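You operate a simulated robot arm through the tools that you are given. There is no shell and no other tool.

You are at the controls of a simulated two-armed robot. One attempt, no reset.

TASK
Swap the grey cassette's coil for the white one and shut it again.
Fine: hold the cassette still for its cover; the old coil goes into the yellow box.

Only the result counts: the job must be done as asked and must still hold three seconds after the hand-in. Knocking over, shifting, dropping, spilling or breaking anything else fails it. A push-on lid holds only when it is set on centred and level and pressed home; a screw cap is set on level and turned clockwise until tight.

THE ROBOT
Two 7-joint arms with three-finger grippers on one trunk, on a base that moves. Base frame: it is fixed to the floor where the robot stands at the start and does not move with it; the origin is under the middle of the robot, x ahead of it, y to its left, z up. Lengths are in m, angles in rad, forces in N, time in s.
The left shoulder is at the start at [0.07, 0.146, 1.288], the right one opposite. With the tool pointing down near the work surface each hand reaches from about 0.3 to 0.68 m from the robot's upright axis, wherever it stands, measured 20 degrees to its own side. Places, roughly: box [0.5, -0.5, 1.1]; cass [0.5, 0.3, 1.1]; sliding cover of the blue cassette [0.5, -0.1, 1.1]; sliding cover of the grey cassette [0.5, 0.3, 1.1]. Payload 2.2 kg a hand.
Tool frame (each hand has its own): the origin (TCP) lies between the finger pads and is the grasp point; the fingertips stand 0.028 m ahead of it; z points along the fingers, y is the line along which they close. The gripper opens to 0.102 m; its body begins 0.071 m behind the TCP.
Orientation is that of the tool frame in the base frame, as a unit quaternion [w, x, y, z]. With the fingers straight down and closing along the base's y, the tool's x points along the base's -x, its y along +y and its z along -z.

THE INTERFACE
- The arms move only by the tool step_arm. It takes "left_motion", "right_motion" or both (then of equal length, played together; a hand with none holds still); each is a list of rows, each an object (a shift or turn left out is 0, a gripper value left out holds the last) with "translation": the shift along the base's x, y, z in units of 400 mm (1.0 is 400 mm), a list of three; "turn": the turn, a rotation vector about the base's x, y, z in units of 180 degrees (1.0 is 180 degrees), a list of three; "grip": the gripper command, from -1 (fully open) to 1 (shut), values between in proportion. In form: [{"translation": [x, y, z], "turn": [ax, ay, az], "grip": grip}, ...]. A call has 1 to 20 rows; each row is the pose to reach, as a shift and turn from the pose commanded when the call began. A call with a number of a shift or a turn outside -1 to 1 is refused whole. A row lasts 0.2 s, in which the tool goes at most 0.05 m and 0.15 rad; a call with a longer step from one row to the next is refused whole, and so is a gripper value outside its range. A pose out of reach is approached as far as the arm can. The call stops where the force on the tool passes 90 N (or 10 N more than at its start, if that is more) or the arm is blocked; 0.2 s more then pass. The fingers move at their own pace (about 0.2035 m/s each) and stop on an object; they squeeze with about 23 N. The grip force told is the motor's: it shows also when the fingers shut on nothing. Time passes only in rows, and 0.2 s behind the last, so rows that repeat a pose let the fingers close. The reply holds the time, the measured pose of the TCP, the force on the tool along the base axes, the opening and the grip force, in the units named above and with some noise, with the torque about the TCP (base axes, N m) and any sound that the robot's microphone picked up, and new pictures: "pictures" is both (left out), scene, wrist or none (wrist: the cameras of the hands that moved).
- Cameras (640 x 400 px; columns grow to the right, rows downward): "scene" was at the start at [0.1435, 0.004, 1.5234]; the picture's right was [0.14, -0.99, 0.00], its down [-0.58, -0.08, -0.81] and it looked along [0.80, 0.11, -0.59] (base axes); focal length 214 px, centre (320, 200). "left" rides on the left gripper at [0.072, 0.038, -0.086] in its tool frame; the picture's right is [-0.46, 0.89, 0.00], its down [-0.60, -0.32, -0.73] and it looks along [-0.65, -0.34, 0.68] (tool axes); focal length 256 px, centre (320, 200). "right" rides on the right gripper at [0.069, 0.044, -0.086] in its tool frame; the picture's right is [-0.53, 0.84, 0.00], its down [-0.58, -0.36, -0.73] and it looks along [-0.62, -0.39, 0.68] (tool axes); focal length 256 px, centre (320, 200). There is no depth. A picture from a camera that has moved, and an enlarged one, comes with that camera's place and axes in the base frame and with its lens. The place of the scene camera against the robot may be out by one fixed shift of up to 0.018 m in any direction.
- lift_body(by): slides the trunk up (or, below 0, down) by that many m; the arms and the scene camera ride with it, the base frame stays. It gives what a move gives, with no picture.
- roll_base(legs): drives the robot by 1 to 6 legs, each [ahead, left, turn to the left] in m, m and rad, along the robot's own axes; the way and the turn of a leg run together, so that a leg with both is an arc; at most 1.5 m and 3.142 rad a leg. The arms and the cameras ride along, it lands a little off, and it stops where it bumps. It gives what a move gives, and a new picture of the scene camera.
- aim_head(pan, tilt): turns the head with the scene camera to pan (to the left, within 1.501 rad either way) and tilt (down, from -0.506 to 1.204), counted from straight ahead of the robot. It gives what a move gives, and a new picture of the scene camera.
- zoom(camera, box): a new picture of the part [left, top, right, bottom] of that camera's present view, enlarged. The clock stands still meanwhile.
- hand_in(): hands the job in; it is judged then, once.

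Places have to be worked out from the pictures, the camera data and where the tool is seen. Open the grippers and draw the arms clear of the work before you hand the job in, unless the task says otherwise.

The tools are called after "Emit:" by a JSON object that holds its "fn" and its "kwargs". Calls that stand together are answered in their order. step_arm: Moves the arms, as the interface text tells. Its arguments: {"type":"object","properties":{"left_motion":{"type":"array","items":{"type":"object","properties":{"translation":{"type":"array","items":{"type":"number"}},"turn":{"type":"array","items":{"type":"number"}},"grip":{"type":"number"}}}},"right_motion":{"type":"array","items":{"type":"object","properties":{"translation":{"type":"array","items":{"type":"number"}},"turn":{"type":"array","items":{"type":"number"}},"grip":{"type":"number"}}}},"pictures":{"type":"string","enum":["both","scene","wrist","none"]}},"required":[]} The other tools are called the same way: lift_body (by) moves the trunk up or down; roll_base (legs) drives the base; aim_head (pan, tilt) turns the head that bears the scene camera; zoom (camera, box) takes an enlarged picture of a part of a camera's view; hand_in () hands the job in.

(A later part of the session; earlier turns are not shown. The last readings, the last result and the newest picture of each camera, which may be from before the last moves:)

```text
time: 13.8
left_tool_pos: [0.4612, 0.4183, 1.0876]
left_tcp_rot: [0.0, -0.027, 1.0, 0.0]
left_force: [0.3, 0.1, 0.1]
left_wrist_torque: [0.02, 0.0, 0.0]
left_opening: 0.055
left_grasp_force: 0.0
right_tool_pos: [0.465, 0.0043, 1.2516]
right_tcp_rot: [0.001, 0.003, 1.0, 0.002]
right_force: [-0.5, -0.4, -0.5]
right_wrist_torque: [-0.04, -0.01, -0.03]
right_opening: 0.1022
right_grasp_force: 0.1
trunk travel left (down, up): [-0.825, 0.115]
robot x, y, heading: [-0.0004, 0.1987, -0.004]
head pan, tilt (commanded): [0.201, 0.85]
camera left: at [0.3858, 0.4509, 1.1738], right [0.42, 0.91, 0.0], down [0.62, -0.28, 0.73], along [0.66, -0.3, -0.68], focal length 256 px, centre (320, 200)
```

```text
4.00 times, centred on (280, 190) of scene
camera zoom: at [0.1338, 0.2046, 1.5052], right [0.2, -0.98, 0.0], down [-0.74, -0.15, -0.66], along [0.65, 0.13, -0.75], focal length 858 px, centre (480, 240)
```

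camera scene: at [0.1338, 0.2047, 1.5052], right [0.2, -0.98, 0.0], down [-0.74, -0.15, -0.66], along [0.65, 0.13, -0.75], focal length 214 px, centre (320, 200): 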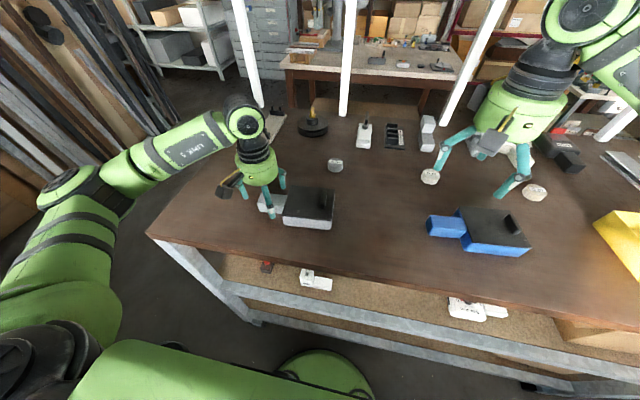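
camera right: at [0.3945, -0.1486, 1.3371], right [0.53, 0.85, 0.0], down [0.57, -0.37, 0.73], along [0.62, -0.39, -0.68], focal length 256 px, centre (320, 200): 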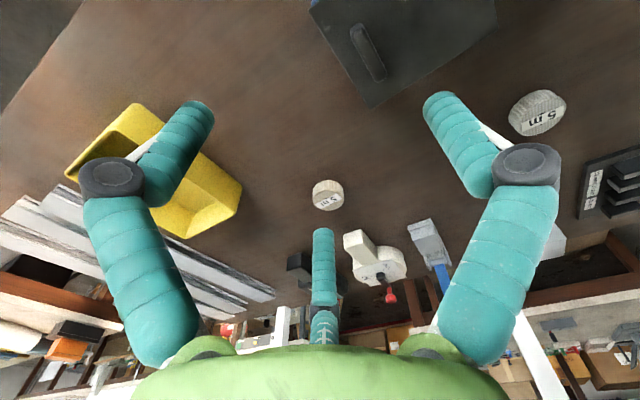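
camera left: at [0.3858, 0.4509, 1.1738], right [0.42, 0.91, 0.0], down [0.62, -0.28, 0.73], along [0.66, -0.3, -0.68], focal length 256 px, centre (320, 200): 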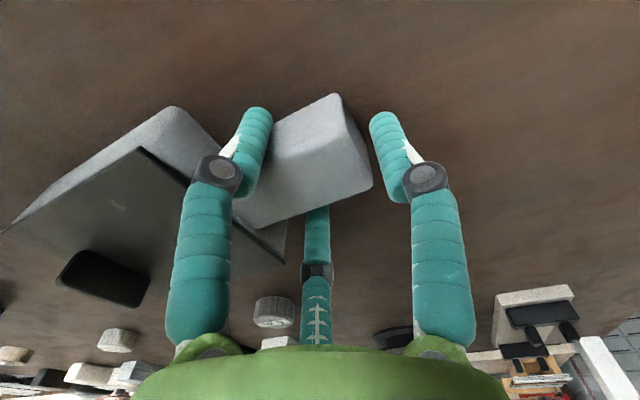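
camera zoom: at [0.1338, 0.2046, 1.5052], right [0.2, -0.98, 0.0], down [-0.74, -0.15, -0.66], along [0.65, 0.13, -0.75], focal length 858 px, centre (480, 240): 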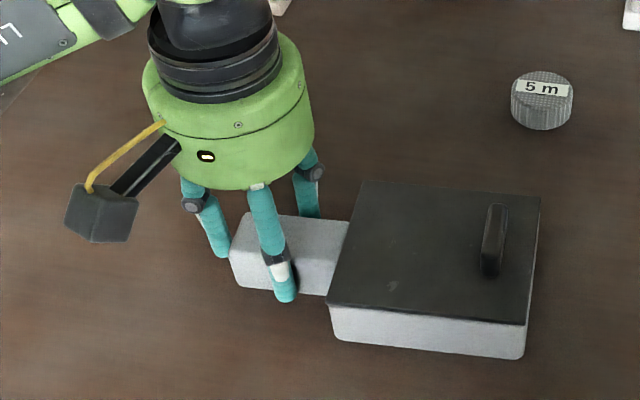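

The fingers straddle the tab evenly, with the thumb at its end. I close the left hand on it.

Emit:
{"fn": "step_arm", "kwargs": {"left_motion": [{"grip": 0.2}, {"grip": 0.6}, {"grip": 1}, {"grip": 1}], "pictures": "both"}}

Emit:
{"fn": "zoom", "kwargs": {"camera": "left", "box": [160, 60, 480, 260]}}

Emit:
{"fn": "zoom", "kwargs": {"camera": "scene", "box": [210, 140, 350, 240]}}

```text
time: 14.8
left_tool_pos: [0.4607, 0.4193, 1.0873]
left_tcp_rot: [0.001, -0.027, 1.0, 0.0]
left_force: [-0.7, -1.0, -0.7]
left_wrist_torque: [-0.04, 0.03, -0.03]
left_opening: 0.0469
left_grasp_force: 23.2
right_tool_pos: [0.4647, 0.0045, 1.2509]
right_tcp_rot: [0.001, 0.002, 1.0, 0.002]
right_force: [0.5, -0.6, -0.7]
right_wrist_torque: [0.02, -0.01, -0.01]
right_opening: 0.1021
right_grasp_force: 0.1
trunk travel left (down, up): [-0.825, 0.115]
robot x, y, heading: [-0.0001, 0.1949, -0.003]
head pan, tilt (commanded): [0.201, 0.85]
camera scene: at [0.1338, 0.2044, 1.5052], right [0.2, -0.98, 0.0], down [-0.74, -0.15, -0.66], along [0.65, 0.13, -0.75], focal length 214 px, centre (320, 200)
camera left: at [0.3858, 0.4507, 1.1739], right [0.42, 0.91, 0.0], down [0.62, -0.28, 0.73], along [0.66, -0.3, -0.68], focal length 256 px, centre (320, 200)
```

scene: 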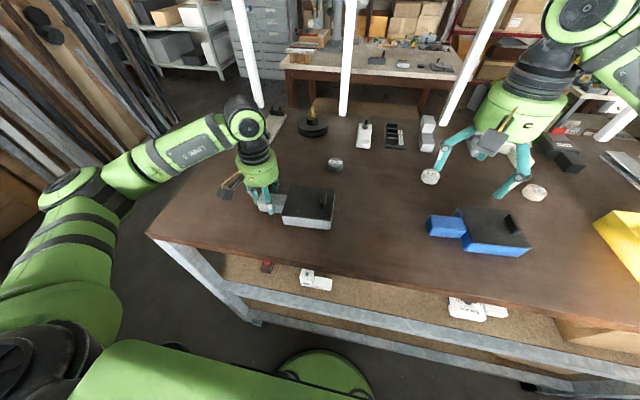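
left: 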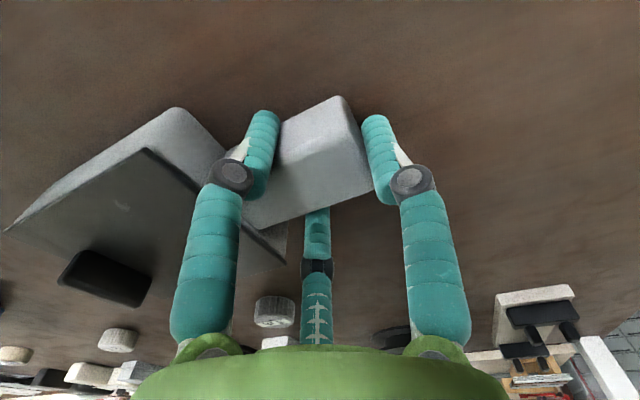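

```text
2.00 times, centred on (320, 160) of left
camera zoom: at [0.3858, 0.4507, 1.1739], right [0.42, 0.91, 0.0], down [0.62, -0.28, 0.73], along [0.66, -0.3, -0.68], focal length 512 px, centre (320, 280)
```

zoom: 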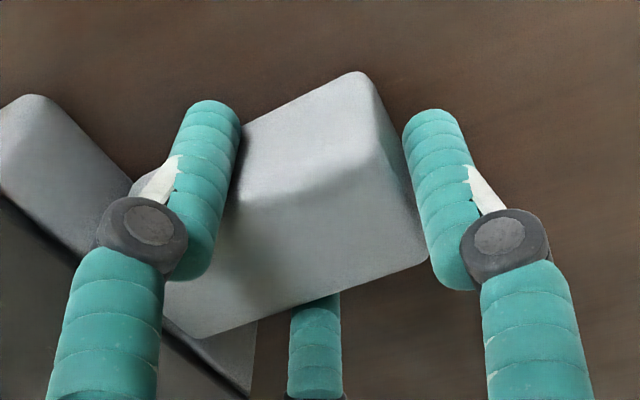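

```text
4.00 times, centred on (280, 190) of scene
camera zoom: at [0.1338, 0.2044, 1.5052], right [0.2, -0.98, 0.0], down [-0.74, -0.15, -0.66], along [0.65, 0.13, -0.75], focal length 858 px, centre (480, 240)
```

zoom: 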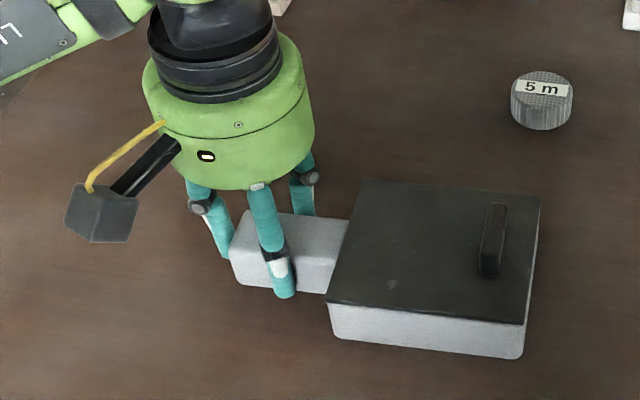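

The left hand holds the tab with 23 N and the cassette hardly moved. I bring the right hand above the knob, half open and turned 3° to match the cassette.

Emit:
{"fn": "step_arm", "kwargs": {"right_motion": [{"translation": [0.002, 0.1, 0], "turn": [0, 0, 0.004], "grip": -0.3}, {"translation": [0.004, 0.2, 0], "turn": [0, 0, 0.008], "grip": -0.3}, {"translation": [0.006, 0.3, -0.02], "turn": [0, 0, 0.012], "grip": -0.3}, {"translation": [0.008, 0.4, -0.05], "turn": [0, 0, 0.016], "grip": -0.3}, {"translation": [0.01, 0.5, -0.08], "turn": [0, 0, 0.0183], "grip": -0.3}, {"translation": [0.011, 0.6, -0.11], "turn": [0, 0, 0.0183], "grip": -0.3}, {"translation": [0.011, 0.651, -0.14], "turn": [0, 0, 0.0183], "grip": -0.3}, {"translation": [0.011, 0.651, -0.14], "turn": [0, 0, 0.0183], "grip": -0.3}], "pictures": "both"}}

Emit:
{"fn": "zoom", "kwargs": {"camera": "right", "box": [160, 20, 480, 220]}}

Emit:
{"fn": "zoom", "kwargs": {"camera": "scene", "box": [210, 120, 370, 240]}}

```text
time: 16.6
left_tool_pos: [0.46, 0.4198, 1.0864]
left_tcp_rot: [0.0, -0.027, 1.0, -0.001]
left_force: [-0.4, 0.1, 1.6]
left_wrist_torque: [-0.05, -0.02, -0.01]
left_opening: 0.047
left_grasp_force: 23.1
right_tool_pos: [0.4704, 0.2651, 1.194]
right_tcp_rot: [0.001, -0.026, 1.0, 0.002]
right_force: [0.1, -0.3, 0.2]
right_wrist_torque: [-0.02, 0.0, 0.0]
right_opening: 0.0663
right_grasp_force: 0.1
trunk travel left (down, up): [-0.825, 0.115]
robot x, y, heading: [0.0009, 0.199, -0.002]
head pan, tilt (commanded): [0.201, 0.85]
camera scene: at [0.1337, 0.2048, 1.5052], right [0.2, -0.98, 0.0], down [-0.74, -0.15, -0.66], along [0.65, 0.13, -0.75], focal length 214 px, centre (320, 200)
camera right: at [0.3976, 0.305, 1.2795], right [0.49, 0.87, 0.0], down [0.59, -0.34, 0.73], along [0.64, -0.36, -0.68], focal length 256 px, centre (320, 200)
```

scene: 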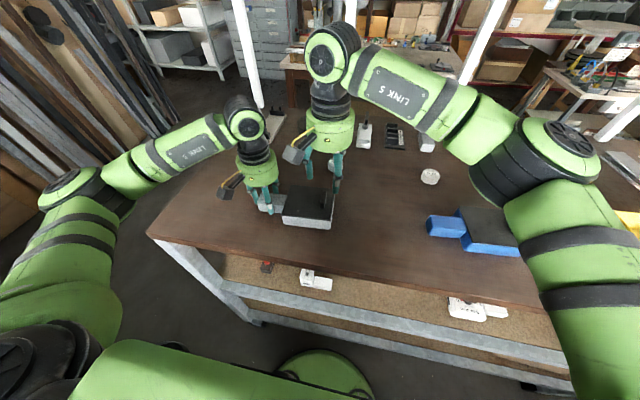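
right: 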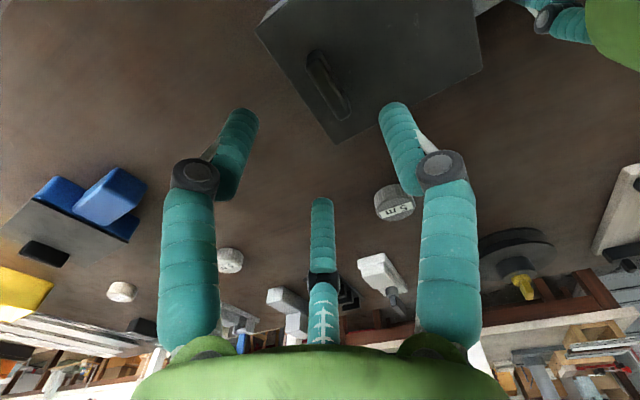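

```text
2.00 times, centred on (320, 120) of right
camera zoom: at [0.3976, 0.305, 1.2795], right [0.49, 0.87, 0.0], down [0.59, -0.34, 0.73], along [0.64, -0.36, -0.68], focal length 512 px, centre (320, 360)
```

zoom: 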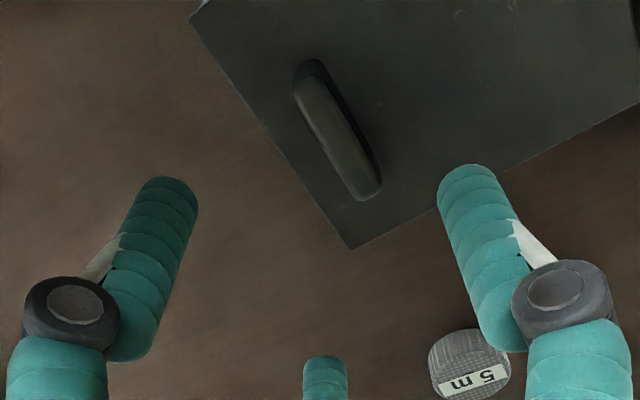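

```text
3.33 times, centred on (290, 180) of scene
camera zoom: at [0.1337, 0.2048, 1.5052], right [0.2, -0.98, 0.0], down [-0.74, -0.15, -0.66], along [0.65, 0.13, -0.75], focal length 715 px, centre (420, 267)
```

zoom: 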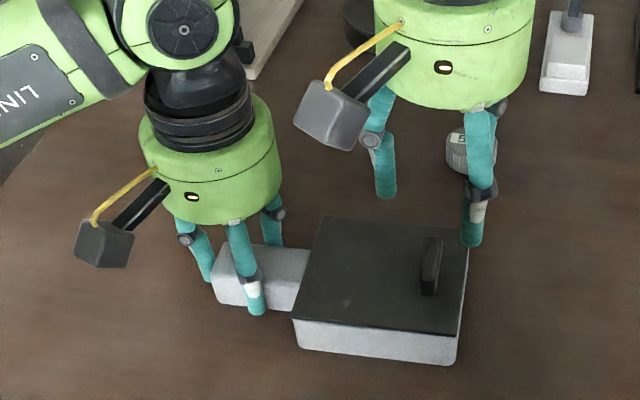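

The knob's middle is now at about (0.467, 0.274) with its top near z 1.108, and the cover corner matches my earlier estimate. I line the right hand up and lower it to about z 1.128 with the fingers around the knob.

Emit:
{"fn": "step_arm", "kwargs": {"right_motion": [{"translation": [-0.0085, 0.01, -0.05]}, {"translation": [-0.0085, 0.01, -0.11]}, {"translation": [-0.0085, 0.01, -0.15]}, {"translation": [-0.0085, 0.01, -0.165]}, {"translation": [-0.0085, 0.01, -0.165]}], "pictures": "wrist"}}

Emit:
{"fn": "zoom", "kwargs": {"camera": "right", "box": [160, 60, 480, 260]}}

Emit:
{"fn": "zoom", "kwargs": {"camera": "scene", "box": [230, 140, 370, 240]}}

```text
time: 17.8
left_tool_pos: [0.4603, 0.4188, 1.0878]
left_tcp_rot: [0.001, -0.027, 1.0, -0.001]
left_force: [-0.2, 0.6, 0.8]
left_wrist_torque: [0.03, 0.04, 0.0]
left_opening: 0.0474
left_grasp_force: 22.9
right_tool_pos: [0.4655, 0.2669, 1.1289]
right_tcp_rot: [0.001, -0.027, 1.0, 0.001]
right_force: [0.3, 0.8, 0.8]
right_wrist_torque: [-0.01, -0.01, -0.03]
right_opening: 0.0664
right_grasp_force: 0.1
trunk travel left (down, up): [-0.825, 0.115]
robot x, y, heading: [0.0002, 0.1982, -0.001]
head pan, tilt (commanded): [0.201, 0.85]
camera right: at [0.3935, 0.3083, 1.2146], right [0.49, 0.87, 0.0], down [0.59, -0.34, 0.73], along [0.64, -0.36, -0.68], focal length 256 px, centre (320, 200)
```

right: 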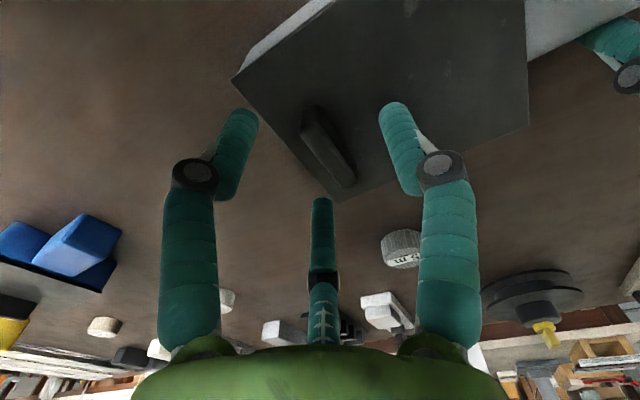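

```text
2.00 times, centred on (320, 160) of right
camera zoom: at [0.3935, 0.3083, 1.2146], right [0.49, 0.87, 0.0], down [0.59, -0.34, 0.73], along [0.64, -0.36, -0.68], focal length 512 px, centre (320, 280)
```

zoom: 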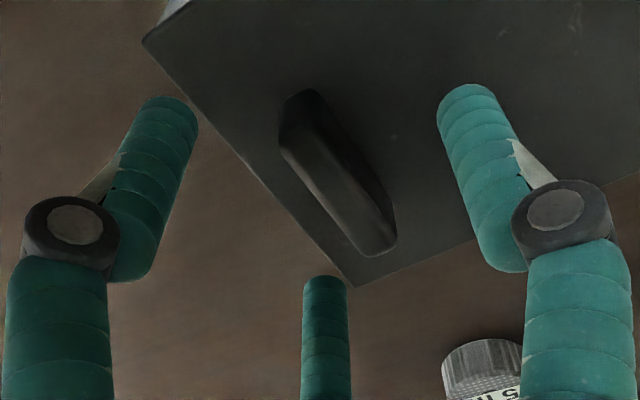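

```text
4.00 times, centred on (300, 190) of scene
camera zoom: at [0.1337, 0.2048, 1.5052], right [0.2, -0.98, 0.0], down [-0.74, -0.15, -0.66], along [0.65, 0.13, -0.75], focal length 858 px, centre (400, 240)
```

zoom: 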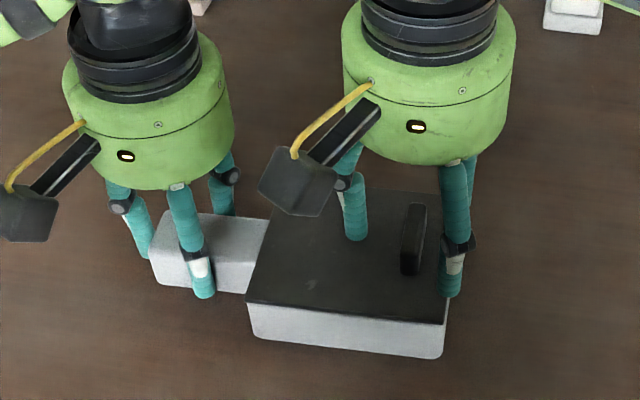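

The knob sits between the thumb and the finger pair, about 5 mm to the thumb's side of the tool centre, which is right for the pinch. I go down 5 mm more and close on it.

Emit:
{"fn": "step_arm", "kwargs": {"right_motion": [{"translation": [0, 0, -0.0125], "grip": 0}, {"translation": [0, 0, -0.0125], "grip": 0.4}, {"translation": [0, 0, -0.0125], "grip": 0.7}, {"translation": [0, 0, -0.0125], "grip": 1}, {"translation": [0, 0, -0.0125], "grip": 1}], "pictures": "wrist"}}

Emit:
{"fn": "zoom", "kwargs": {"camera": "right", "box": [160, 60, 480, 260]}}

Emit:
{"fn": "zoom", "kwargs": {"camera": "scene", "box": [230, 140, 370, 240]}}

```text
time: 19.0
left_tool_pos: [0.4607, 0.4184, 1.0867]
left_tcp_rot: [-0.001, -0.027, 1.0, -0.001]
left_force: [-0.5, -2.0, 1.1]
left_wrist_torque: [-0.01, 0.0, -0.04]
left_opening: 0.0472
left_grasp_force: 23.0
right_tool_pos: [0.4669, 0.2689, 1.1238]
right_tcp_rot: [0.001, -0.027, 1.0, 0.001]
right_force: [0.1, 2.3, 0.0]
right_wrist_torque: [0.11, -0.07, -0.01]
right_opening: 0.0199
right_grasp_force: 23.2
trunk travel left (down, up): [-0.825, 0.115]
robot x, y, heading: [0.0045, 0.1978, 0.001]
head pan, tilt (commanded): [0.201, 0.85]
camera right: at [0.3935, 0.3086, 1.2102], right [0.49, 0.87, 0.0], down [0.59, -0.34, 0.73], along [0.64, -0.35, -0.68], focal length 256 px, centre (320, 200)
```

right: 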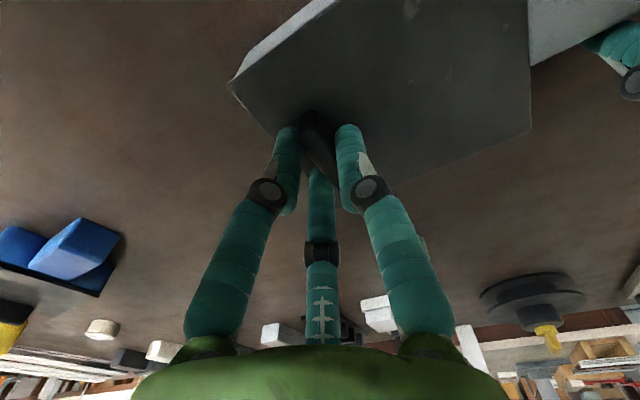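

```text
2.00 times, centred on (320, 160) of right
camera zoom: at [0.3935, 0.3086, 1.2102], right [0.49, 0.87, 0.0], down [0.59, -0.34, 0.73], along [0.64, -0.35, -0.68], focal length 512 px, centre (320, 280)
```

zoom: 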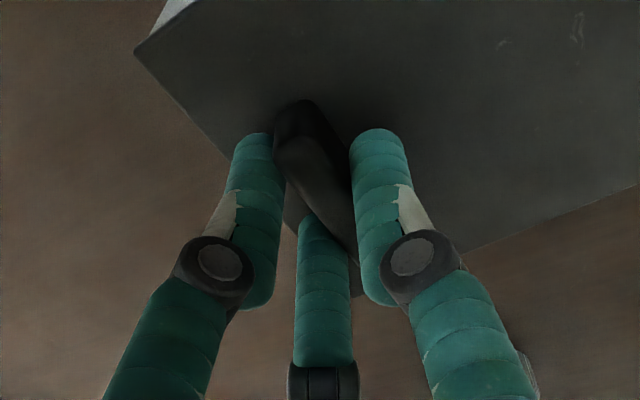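

```text
4.00 times, centred on (300, 190) of scene
camera zoom: at [0.1338, 0.2049, 1.5052], right [0.2, -0.98, 0.0], down [-0.74, -0.15, -0.66], along [0.65, 0.13, -0.75], focal length 858 px, centre (400, 240)
```

zoom: 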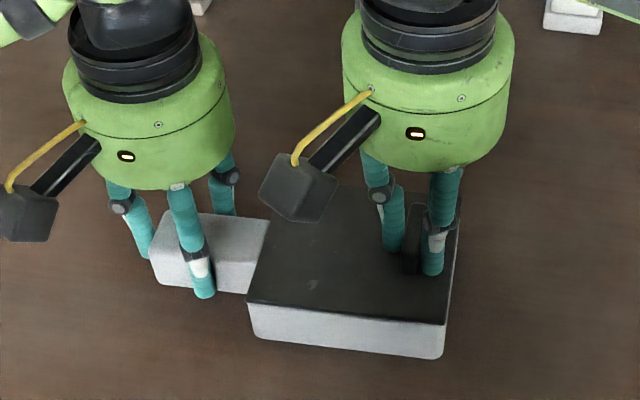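

The right hand has the knob with 23 N at an opening of 0.020. I pull the cover gently towards -y (along the cassette's axis) by 2 cm and watch the forces.

Emit:
{"fn": "step_arm", "kwargs": {"right_motion": [{"translation": [0.0006, -0.0125, 0]}, {"translation": [0.0012, -0.025, 0]}, {"translation": [0.0018, -0.0375, 0]}, {"translation": [0.0025, -0.05, 0]}], "pictures": "both"}}

Emit:
{"fn": "zoom", "kwargs": {"camera": "scene", "box": [230, 140, 370, 240]}}

```text
time: 20.0
left_tool_pos: [0.4598, 0.4188, 1.0884]
left_tcp_rot: [0.0, -0.026, 1.0, 0.001]
left_force: [1.8, -2.0, -1.1]
left_wrist_torque: [-0.16, -0.04, 0.16]
left_opening: 0.0471
left_grasp_force: 23.5
right_tool_pos: [0.4673, 0.2495, 1.1234]
right_tcp_rot: [0.0, -0.027, 1.0, 0.001]
right_force: [-2.2, 1.2, 1.0]
right_wrist_torque: [0.05, -0.04, 0.04]
right_opening: 0.0196
right_grasp_force: 22.9
trunk travel left (down, up): [-0.825, 0.115]
robot x, y, heading: [-0.0036, 0.1955, -0.005]
head pan, tilt (commanded): [0.201, 0.85]
camera scene: at [0.1335, 0.2044, 1.5052], right [0.2, -0.98, 0.0], down [-0.74, -0.15, -0.66], along [0.65, 0.13, -0.75], focal length 214 px, centre (320, 200)
camera right: at [0.3948, 0.289, 1.2102], right [0.49, 0.87, 0.0], down [0.6, -0.34, 0.73], along [0.64, -0.35, -0.68], focal length 256 px, centre (320, 200)
```

scene: 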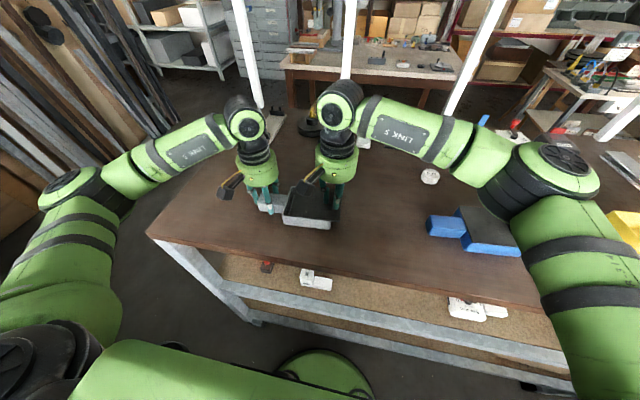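
right: 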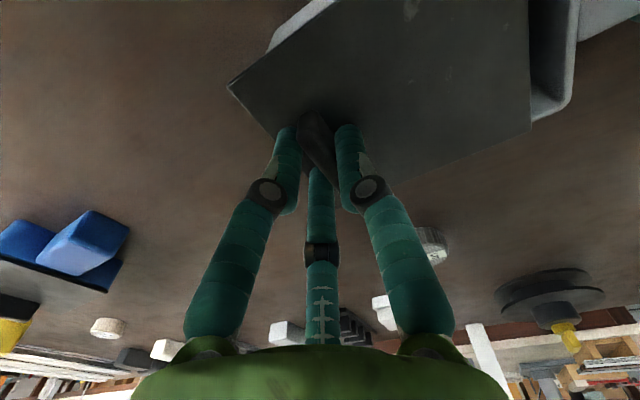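

```text
4.00 times, centred on (300, 190) of scene
camera zoom: at [0.1335, 0.2044, 1.5052], right [0.2, -0.98, 0.0], down [-0.74, -0.15, -0.66], along [0.65, 0.13, -0.75], focal length 858 px, centre (400, 240)
```

zoom: 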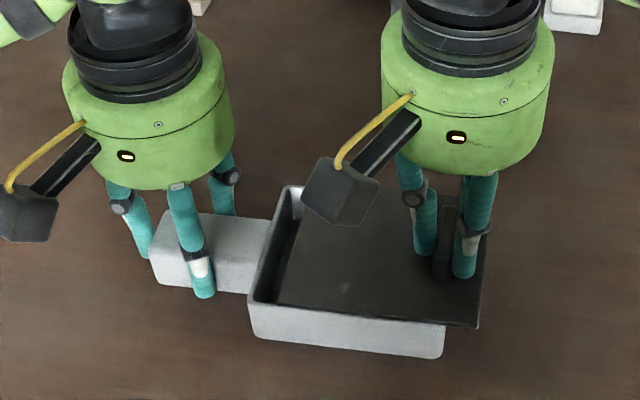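

The cover slides with only about 2 N and the cassette stays put. I go on by another 5 cm, almost straight along -y to ease the side force.

Emit:
{"fn": "step_arm", "kwargs": {"right_motion": [{"translation": [0, -0.025, 0]}, {"translation": [0, -0.05, 0]}, {"translation": [0.0005, -0.075, 0]}, {"translation": [0.001, -0.1, 0]}, {"translation": [0.001, -0.125, 0]}], "pictures": "both"}}

Emit:
{"fn": "zoom", "kwargs": {"camera": "scene", "box": [230, 140, 370, 240]}}

Emit:
{"fn": "zoom", "kwargs": {"camera": "left", "box": [0, 60, 320, 260]}}

```text
time: 21.2
left_tool_pos: [0.4609, 0.4185, 1.0867]
left_tcp_rot: [0.0, -0.027, 1.0, 0.0]
left_force: [-2.5, -1.4, 2.5]
left_wrist_torque: [-0.01, 0.1, -0.4]
left_opening: 0.0473
left_grasp_force: 23.1
right_tool_pos: [0.4688, 0.1966, 1.1243]
right_tcp_rot: [0.001, -0.026, 1.0, 0.002]
right_force: [4.2, 0.6, -0.4]
right_wrist_torque: [0.09, -0.12, -0.18]
right_opening: 0.0196
right_grasp_force: 22.8
trunk travel left (down, up): [-0.825, 0.115]
robot x, y, heading: [0.0004, 0.1958, -0.002]
head pan, tilt (commanded): [0.201, 0.85]
camera scene: at [0.1339, 0.2043, 1.5052], right [0.2, -0.98, 0.0], down [-0.74, -0.15, -0.66], along [0.65, 0.13, -0.75], focal length 214 px, centre (320, 200)
camera right: at [0.3961, 0.2375, 1.2101], right [0.49, 0.87, 0.0], down [0.59, -0.34, 0.73], along [0.64, -0.36, -0.68], focal length 256 px, centre (320, 200)
```

scene: 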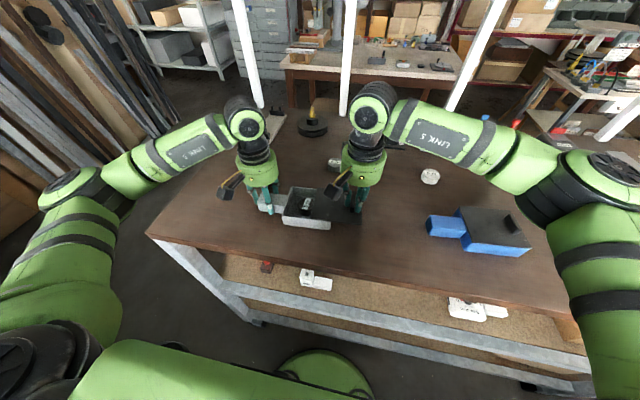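
right: 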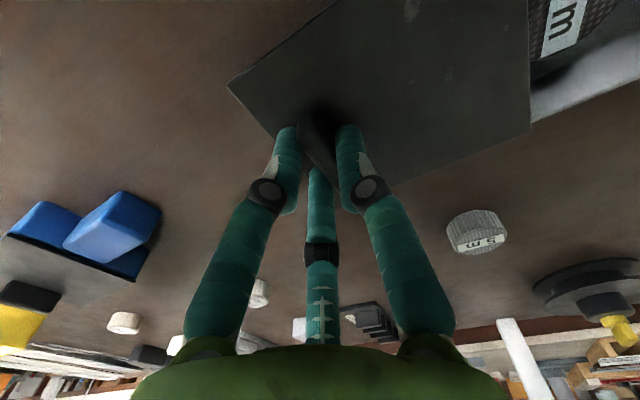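

```text
4.00 times, centred on (300, 190) of scene
camera zoom: at [0.1339, 0.2043, 1.5052], right [0.2, -0.98, 0.0], down [-0.74, -0.15, -0.66], along [0.65, 0.13, -0.75], focal length 858 px, centre (400, 240)
```

zoom: 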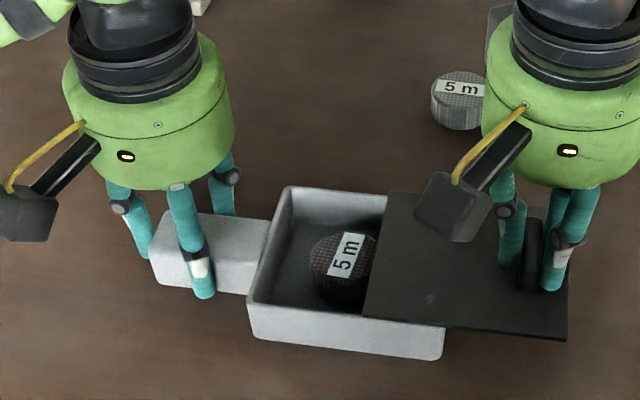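

```text
2.00 times, centred on (160, 160) of left
camera zoom: at [0.3858, 0.4506, 1.174], right [0.42, 0.91, 0.0], down [0.62, -0.28, 0.73], along [0.66, -0.31, -0.68], focal length 512 px, centre (640, 280)
```

zoom: 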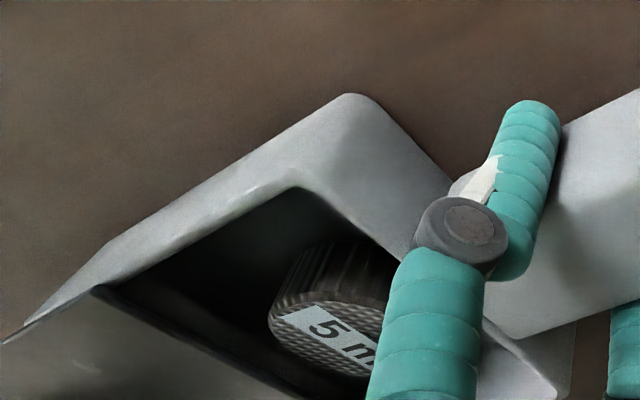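

The dark old coil shows in the box. The side force now asks for a touch more +x, so I go on opening along a slightly slanted line, up to another 5 cm or until a stop.

Emit:
{"fn": "step_arm", "kwargs": {"right_motion": [{"translation": [0.003, -0.025, 0]}, {"translation": [0.004, -0.05, 0]}, {"translation": [0.005, -0.075, 0]}, {"translation": [0.006, -0.1, 0]}], "pictures": "both"}}

Emit:
{"fn": "zoom", "kwargs": {"camera": "scene", "box": [230, 140, 390, 250]}}

```text
time: 22.2
left_tool_pos: [0.4603, 0.4165, 1.0871]
left_tcp_rot: [0.0, -0.025, 1.0, -0.004]
left_force: [-0.6, -15.5, 0.3]
left_wrist_torque: [0.04, 0.1, 0.0]
left_opening: 0.0473
left_grasp_force: 22.7
right_tool_pos: [0.4691, 0.1618, 1.1245]
right_tcp_rot: [0.001, -0.029, 1.0, 0.004]
right_force: [0.6, 15.6, 1.4]
right_wrist_torque: [0.41, -0.05, -0.27]
right_opening: 0.0196
right_grasp_force: 23.0
trunk travel left (down, up): [-0.825, 0.115]
robot x, y, heading: [0.0009, 0.1974, -0.001]
head pan, tilt (commanded): [0.201, 0.85]
camera scene: at [0.1335, 0.2051, 1.5051], right [0.2, -0.98, 0.0], down [-0.74, -0.15, -0.66], along [0.65, 0.13, -0.75], focal length 214 px, centre (320, 200)
camera right: at [0.397, 0.2007, 1.2101], right [0.48, 0.87, 0.01], down [0.6, -0.34, 0.73], along [0.64, -0.35, -0.68], focal length 256 px, centre (320, 200)
```

scene: 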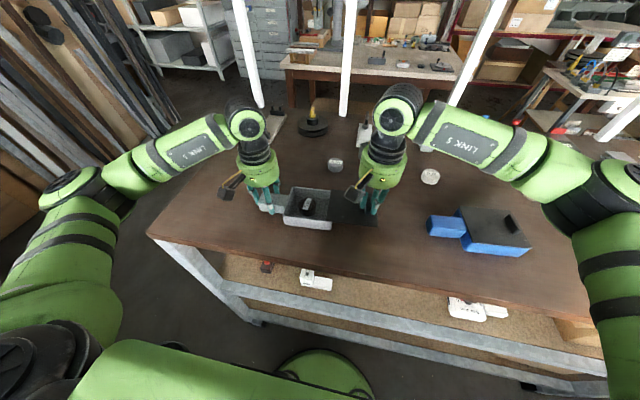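
right: 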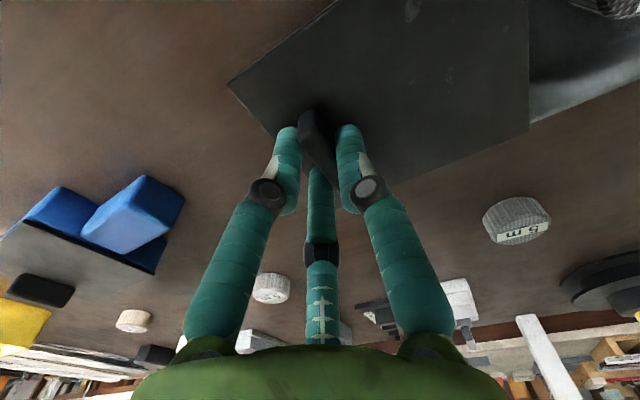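

```text
3.64 times, centred on (310, 195) of scene
camera zoom: at [0.1335, 0.2051, 1.5051], right [0.2, -0.98, 0.0], down [-0.74, -0.15, -0.66], along [0.65, 0.13, -0.75], focal length 780 px, centre (356, 218)
```

zoom: 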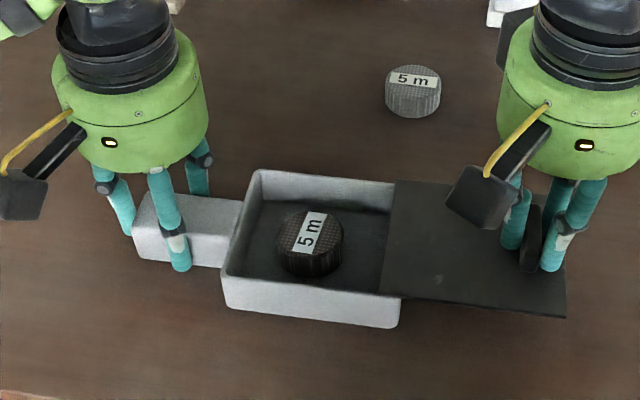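

The cover has met its stop after about 0.107 m and the old dark coil lies fully open near (0.466, 0.32). I ease back 5 mm to take the load off, open the right hand and lift it straight up.

Emit:
{"fn": "step_arm", "kwargs": {"right_motion": [{"translation": [0, 0.0125, 0]}, {"translation": [0, 0.0125, 0], "grip": 0.3}, {"translation": [0, 0.0125, 0], "grip": -0.2}, {"translation": [0, 0.0125, 0.02], "grip": -0.2}, {"translation": [0, 0.0125, 0.12], "grip": -0.2}, {"translation": [0, 0.0125, 0.2], "grip": -0.2}, {"translation": [0, 0.0125, 0.2], "grip": -0.2}], "pictures": "both"}}

Emit:
{"fn": "zoom", "kwargs": {"camera": "scene", "box": [230, 140, 390, 250]}}

```text
time: 23.8
left_tool_pos: [0.4596, 0.4203, 1.087]
left_tcp_rot: [0.0, -0.027, 1.0, -0.001]
left_force: [-0.3, 1.8, 2.4]
left_wrist_torque: [0.21, -0.06, 0.01]
left_opening: 0.0471
left_grasp_force: 23.0
right_tool_pos: [0.4721, 0.1641, 1.2043]
right_tcp_rot: [0.0, -0.027, 1.0, 0.001]
right_force: [-0.3, 0.0, -0.8]
right_wrist_torque: [0.02, -0.03, -0.01]
right_opening: 0.0614
right_grasp_force: 0.1
trunk travel left (down, up): [-0.825, 0.115]
robot x, y, heading: [-0.0007, 0.1978, -0.006]
head pan, tilt (commanded): [0.201, 0.85]
camera scene: at [0.1335, 0.205, 1.5052], right [0.2, -0.98, 0.0], down [-0.74, -0.15, -0.66], along [0.65, 0.13, -0.75], focal length 214 px, centre (320, 200)
camera right: at [0.3992, 0.204, 1.2905], right [0.49, 0.87, 0.0], down [0.59, -0.33, 0.73], along [0.64, -0.36, -0.68], focal length 256 px, centre (320, 200)
```

scene: 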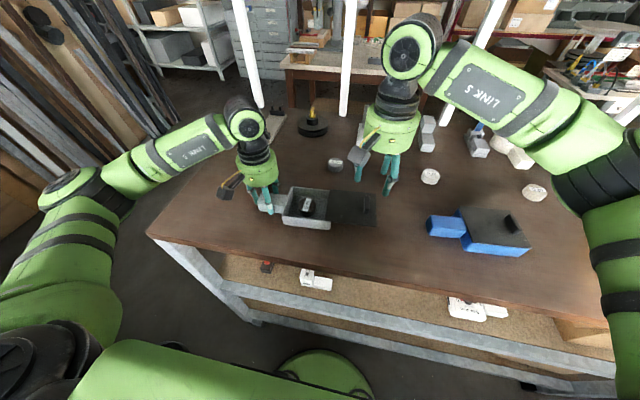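
right: 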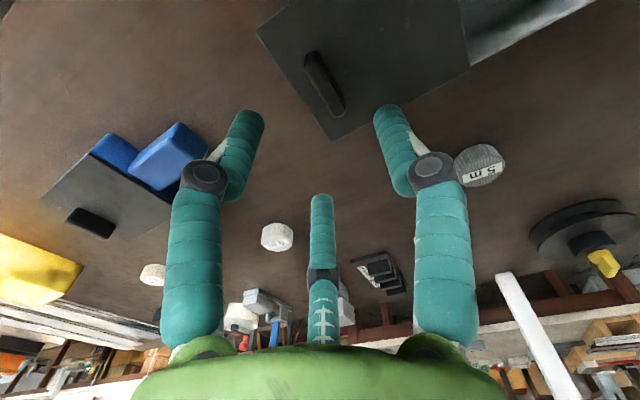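

```text
3.64 times, centred on (310, 195) of scene
camera zoom: at [0.1335, 0.205, 1.5052], right [0.2, -0.98, 0.0], down [-0.74, -0.15, -0.66], along [0.65, 0.13, -0.75], focal length 780 px, centre (356, 218)
```

zoom: 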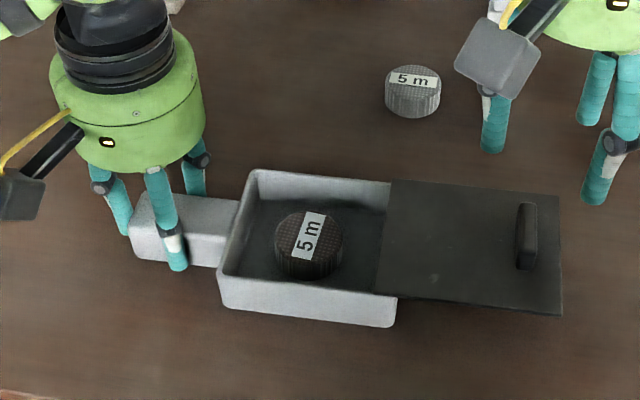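

The cover stays open by itself. I open the left hand gently, lift it clear of the tab and watch that the cassette does not tip.

Emit:
{"fn": "step_arm", "kwargs": {"left_motion": [{"grip": 0}, {"grip": -0.3}, {"grip": -0.6}, {"translation": [0, 0, 0.05], "grip": -0.6}, {"translation": [0, 0, 0.15], "grip": -0.6}, {"translation": [0, 0, 0.26], "grip": -0.6}, {"translation": [0, 0.08, 0.3], "grip": -0.6}, {"translation": [-0.05, 0.18, 0.3], "grip": -0.6}, {"translation": [-0.1, 0.28, 0.3], "grip": -0.6}, {"translation": [-0.1, 0.28, 0.3], "grip": -0.6}], "pictures": "both"}}

Emit:
{"fn": "zoom", "kwargs": {"camera": "scene", "box": [230, 140, 390, 250]}}

```text
time: 26.0
left_tool_pos: [0.4221, 0.5289, 1.2085]
left_tcp_rot: [-0.001, -0.027, 1.0, 0.0]
left_force: [1.3, -0.4, -0.6]
left_wrist_torque: [-0.02, 0.02, -0.02]
left_opening: 0.0814
left_grasp_force: 0.0
right_tool_pos: [0.4731, 0.1623, 1.2033]
right_tcp_rot: [-0.001, -0.027, 1.0, 0.002]
right_force: [0.5, -0.3, -0.3]
right_wrist_torque: [0.03, 0.03, 0.02]
right_opening: 0.0613
right_grasp_force: 0.0
trunk travel left (down, up): [-0.825, 0.115]
robot x, y, heading: [0.0004, 0.199, 0.003]
head pan, tilt (commanded): [0.201, 0.85]
camera scene: at [0.1349, 0.2035, 1.5051], right [0.2, -0.98, 0.0], down [-0.74, -0.15, -0.66], along [0.65, 0.13, -0.75], focal length 214 px, centre (320, 200)
camera left: at [0.3469, 0.5617, 1.2956], right [0.42, 0.91, 0.0], down [0.62, -0.28, 0.73], along [0.66, -0.3, -0.68], focal length 256 px, centre (320, 200)
```

scene: 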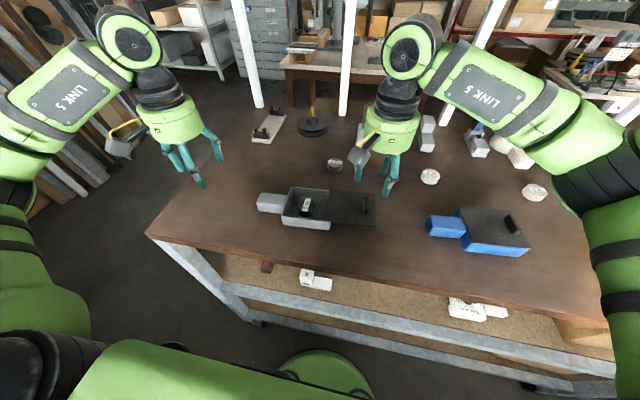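
left: 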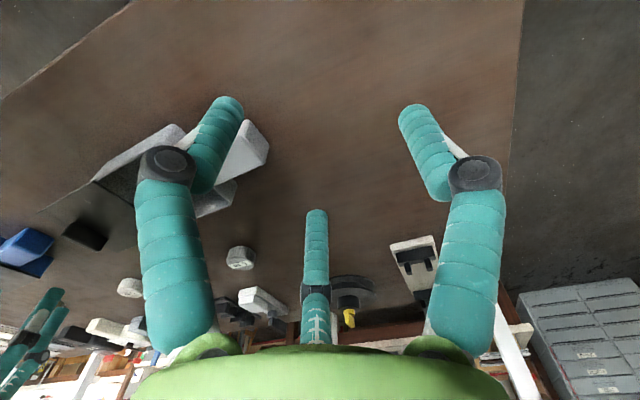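

```text
3.64 times, centred on (310, 195) of scene
camera zoom: at [0.1349, 0.2035, 1.5051], right [0.2, -0.98, 0.0], down [-0.74, -0.15, -0.66], along [0.65, 0.13, -0.75], focal length 780 px, centre (356, 218)
```

zoom: 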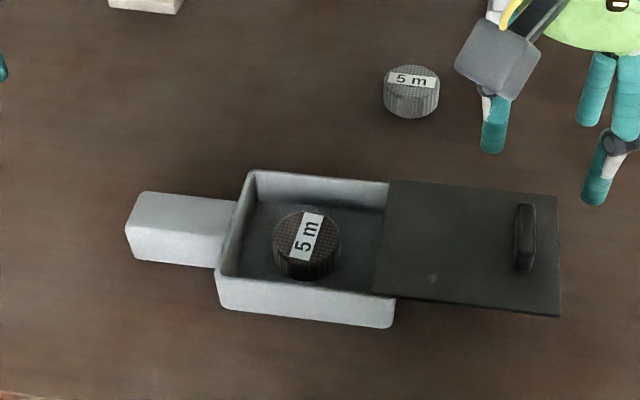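

The cassette stands level and steady. To take the coil without touching the walls I turn the right hand by -60°, so no finger points at the tab-side wall, and bring it above the coil for a look.

Emit:
{"fn": "step_arm", "kwargs": {"right_motion": [{"translation": [-0.002, 0.05, 0.02], "turn": [0, 0, -0.0417]}, {"translation": [-0.004, 0.1, 0.04], "turn": [0, 0, -0.0833]}, {"translation": [-0.006, 0.15, 0.05], "turn": [0, 0, -0.125]}, {"translation": [-0.009, 0.2, 0.05], "turn": [0, 0, -0.1667]}, {"translation": [-0.011, 0.25, 0.05], "turn": [0, 0, -0.2083]}, {"translation": [-0.013, 0.3, 0.05], "turn": [0, 0, -0.25]}, {"translation": [-0.015, 0.35, 0.05], "turn": [0, 0, -0.2917]}, {"translation": [-0.0175, 0.395, 0.05], "turn": [0, 0, -0.3333]}, {"translation": [-0.0175, 0.395, 0.05], "turn": [0, 0, -0.3333]}], "pictures": "both"}}

Emit:
{"fn": "zoom", "kwargs": {"camera": "right", "box": [160, 0, 480, 200]}}

```text
time: 28.0
left_tool_pos: [0.4202, 0.5291, 1.2084]
left_tcp_rot: [0.0, -0.027, 1.0, 0.0]
left_force: [0.7, 0.4, -0.5]
left_wrist_torque: [-0.01, -0.01, 0.03]
left_opening: 0.0814
left_grasp_force: 0.1
right_tool_pos: [0.4647, 0.3204, 1.2224]
right_tcp_rot: [0.001, 0.478, 0.879, 0.002]
right_force: [-0.9, 0.5, 0.2]
right_wrist_torque: [0.05, 0.02, 0.02]
right_opening: 0.0612
right_grasp_force: 0.1
trunk travel left (down, up): [-0.825, 0.115]
robot x, y, heading: [-0.0031, 0.1953, -0.002]
head pan, tilt (commanded): [0.201, 0.85]
camera scene: at [0.1341, 0.204, 1.5052], right [0.2, -0.98, 0.0], down [-0.74, -0.15, -0.66], along [0.65, 0.13, -0.75], focal length 214 px, centre (320, 200)
camera right: at [0.4619, 0.4029, 1.3088], right [1.0, 0.01, 0.0], down [0.01, -0.68, 0.73], along [0.01, -0.73, -0.68], focal length 256 px, centre (320, 200)
```

scene: 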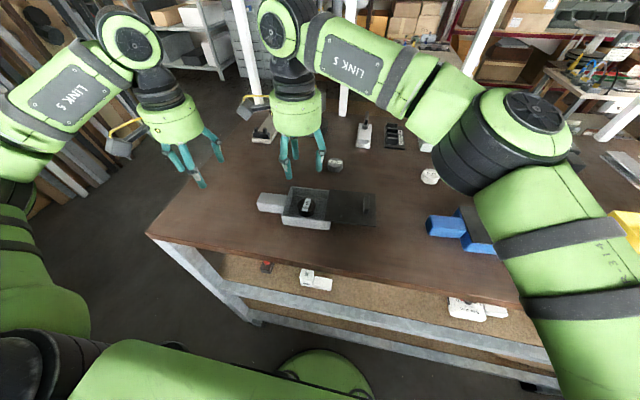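
right: 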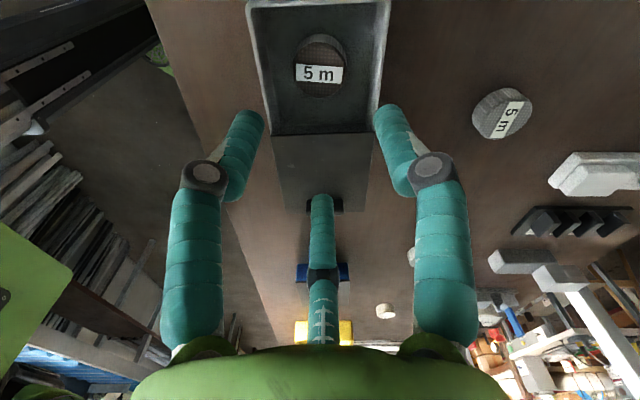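

```text
2.00 times, centred on (320, 100) of right
camera zoom: at [0.4619, 0.4029, 1.3088], right [1.0, 0.01, 0.0], down [0.01, -0.68, 0.73], along [0.01, -0.73, -0.68], focal length 512 px, centre (320, 400)
```

zoom: 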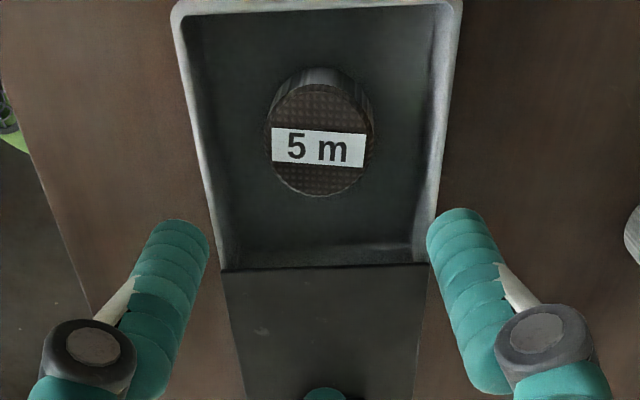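

The view from the tab side is clear: coil centre about 3 mm towards -y from the tool centre, cavity walls at x 0.415–0.508. I narrow the fingers to 0.052 m and go down to just above the rim for a check.

Emit:
{"fn": "step_arm", "kwargs": {"right_motion": [{"translation": [0, -0.0065, -0.08], "grip": -0.02}, {"translation": [0, -0.0065, -0.16], "grip": -0.02}, {"translation": [0, -0.0065, -0.22], "grip": -0.02}, {"translation": [0, -0.0065, -0.22], "grip": -0.02}], "pictures": "both"}}

Emit:
{"fn": "zoom", "kwargs": {"camera": "right", "box": [160, 0, 480, 200]}}

Emit:
{"fn": "zoom", "kwargs": {"camera": "scene", "box": [230, 140, 390, 250]}}

```text
time: 29.0
left_tool_pos: [0.42, 0.5301, 1.2094]
left_tcp_rot: [-0.001, -0.027, 1.0, 0.0]
left_force: [0.3, -0.3, -1.1]
left_wrist_torque: [-0.01, 0.0, 0.02]
left_opening: 0.0814
left_grasp_force: 0.1
right_tool_pos: [0.465, 0.3187, 1.1352]
right_tcp_rot: [0.002, 0.478, 0.879, 0.0]
right_force: [0.9, 0.0, 0.2]
right_wrist_torque: [-0.03, -0.02, 0.01]
right_opening: 0.052
right_grasp_force: 0.0
trunk travel left (down, up): [-0.825, 0.115]
robot x, y, heading: [-0.0028, 0.1962, -0.002]
head pan, tilt (commanded): [0.201, 0.85]
camera scene: at [0.1337, 0.2048, 1.5052], right [0.2, -0.98, 0.0], down [-0.74, -0.15, -0.66], along [0.65, 0.13, -0.75], focal length 214 px, centre (320, 200)
camera right: at [0.4618, 0.4001, 1.2211], right [1.0, 0.01, 0.0], down [0.01, -0.68, 0.73], along [0.01, -0.73, -0.68], focal length 256 px, centre (320, 200)
```

scene: 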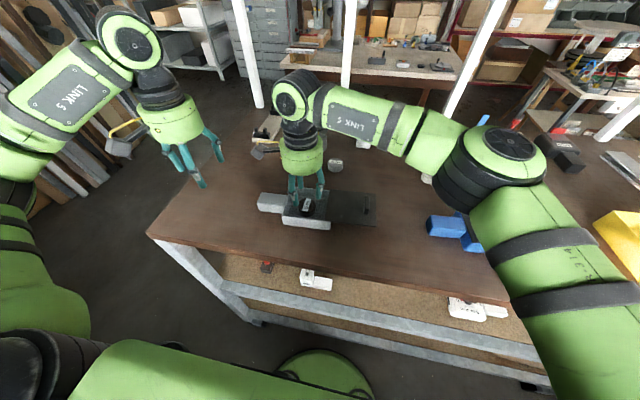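
right: 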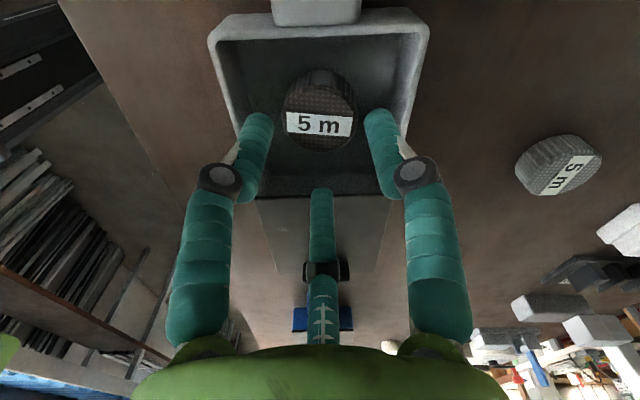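

```text
2.00 times, centred on (320, 100) of right
camera zoom: at [0.4618, 0.4001, 1.2211], right [1.0, 0.01, 0.0], down [0.01, -0.68, 0.73], along [0.01, -0.73, -0.68], focal length 512 px, centre (320, 400)
```

zoom: 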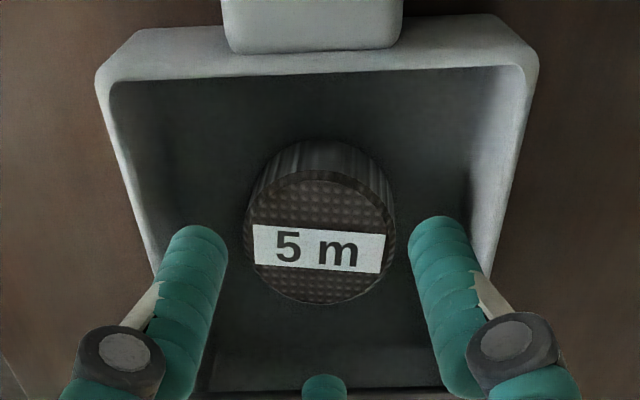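

```text
3.64 times, centred on (310, 195) of scene
camera zoom: at [0.1337, 0.2048, 1.5052], right [0.2, -0.98, 0.0], down [-0.74, -0.15, -0.66], along [0.65, 0.13, -0.75], focal length 780 px, centre (356, 218)
```

zoom: 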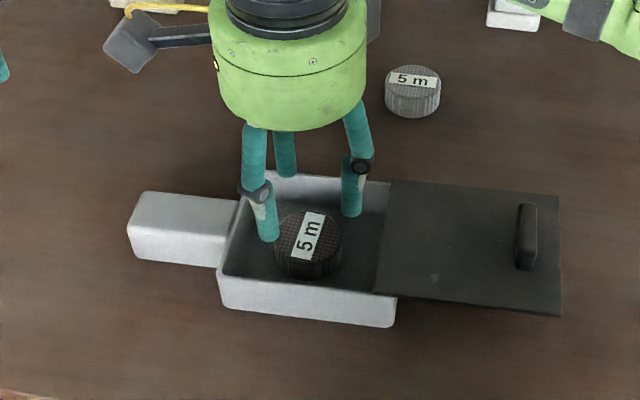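

Fingers straddle the coil evenly. I go down slowly to about z 1.089 and check for contact.

Emit:
{"fn": "step_arm", "kwargs": {"right_motion": [{"translation": [0, 0, -0.04]}, {"translation": [0, 0, -0.08]}, {"translation": [0, 0, -0.105]}, {"translation": [0, 0, -0.115]}, {"translation": [0, 0, -0.115]}], "pictures": "both"}}

Emit:
{"fn": "zoom", "kwargs": {"camera": "right", "box": [160, 60, 480, 260]}}

Emit:
{"fn": "zoom", "kwargs": {"camera": "scene", "box": [230, 140, 390, 250]}}

```text
time: 30.2
left_tool_pos: [0.4217, 0.5298, 1.2085]
left_tcp_rot: [0.0, -0.027, 1.0, 0.0]
left_force: [0.0, 0.5, 0.1]
left_wrist_torque: [0.01, 0.0, -0.02]
left_opening: 0.0814
left_grasp_force: 0.0
right_tool_pos: [0.4638, 0.3181, 1.0888]
right_tcp_rot: [0.002, 0.477, 0.879, 0.001]
right_force: [-0.4, -0.1, 0.7]
right_wrist_torque: [-0.01, -0.02, 0.0]
right_opening: 0.0521
right_grasp_force: 0.1
trunk travel left (down, up): [-0.825, 0.115]
robot x, y, heading: [-0.0004, 0.1974, -0.002]
head pan, tilt (commanded): [0.201, 0.85]
camera scene: at [0.1339, 0.2047, 1.5052], right [0.2, -0.98, 0.0], down [-0.74, -0.15, -0.66], along [0.65, 0.13, -0.75], focal length 214 px, centre (320, 200)
camera right: at [0.4613, 0.4003, 1.1756], right [1.0, 0.01, 0.0], down [0.01, -0.68, 0.73], along [0.01, -0.73, -0.68], focal length 256 px, centre (320, 200)
```

scene: 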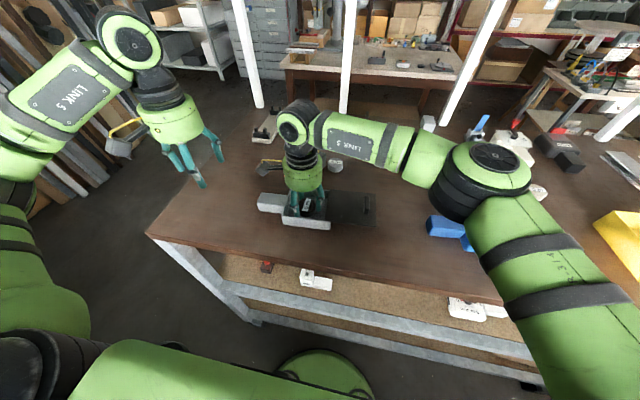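
right: 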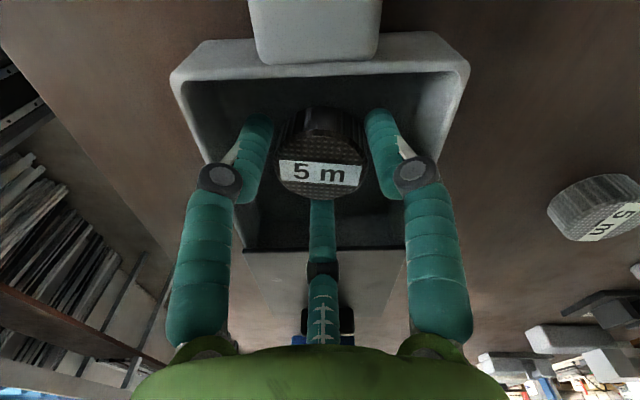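

```text
2.00 times, centred on (320, 160) of right
camera zoom: at [0.4613, 0.4003, 1.1756], right [1.0, 0.01, 0.0], down [0.01, -0.68, 0.73], along [0.01, -0.73, -0.68], focal length 512 px, centre (320, 280)
```

zoom: 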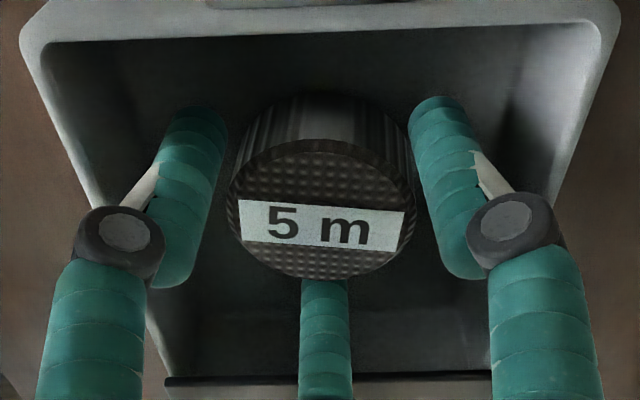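

```text
3.64 times, centred on (310, 195) of scene
camera zoom: at [0.1339, 0.2047, 1.5052], right [0.2, -0.98, 0.0], down [-0.74, -0.15, -0.66], along [0.65, 0.13, -0.75], focal length 780 px, centre (356, 218)
```

zoom: 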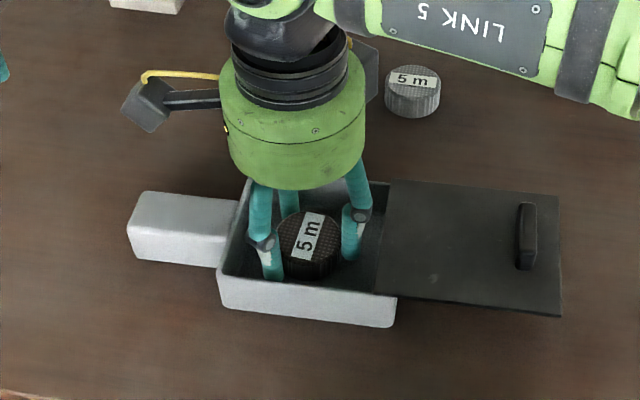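

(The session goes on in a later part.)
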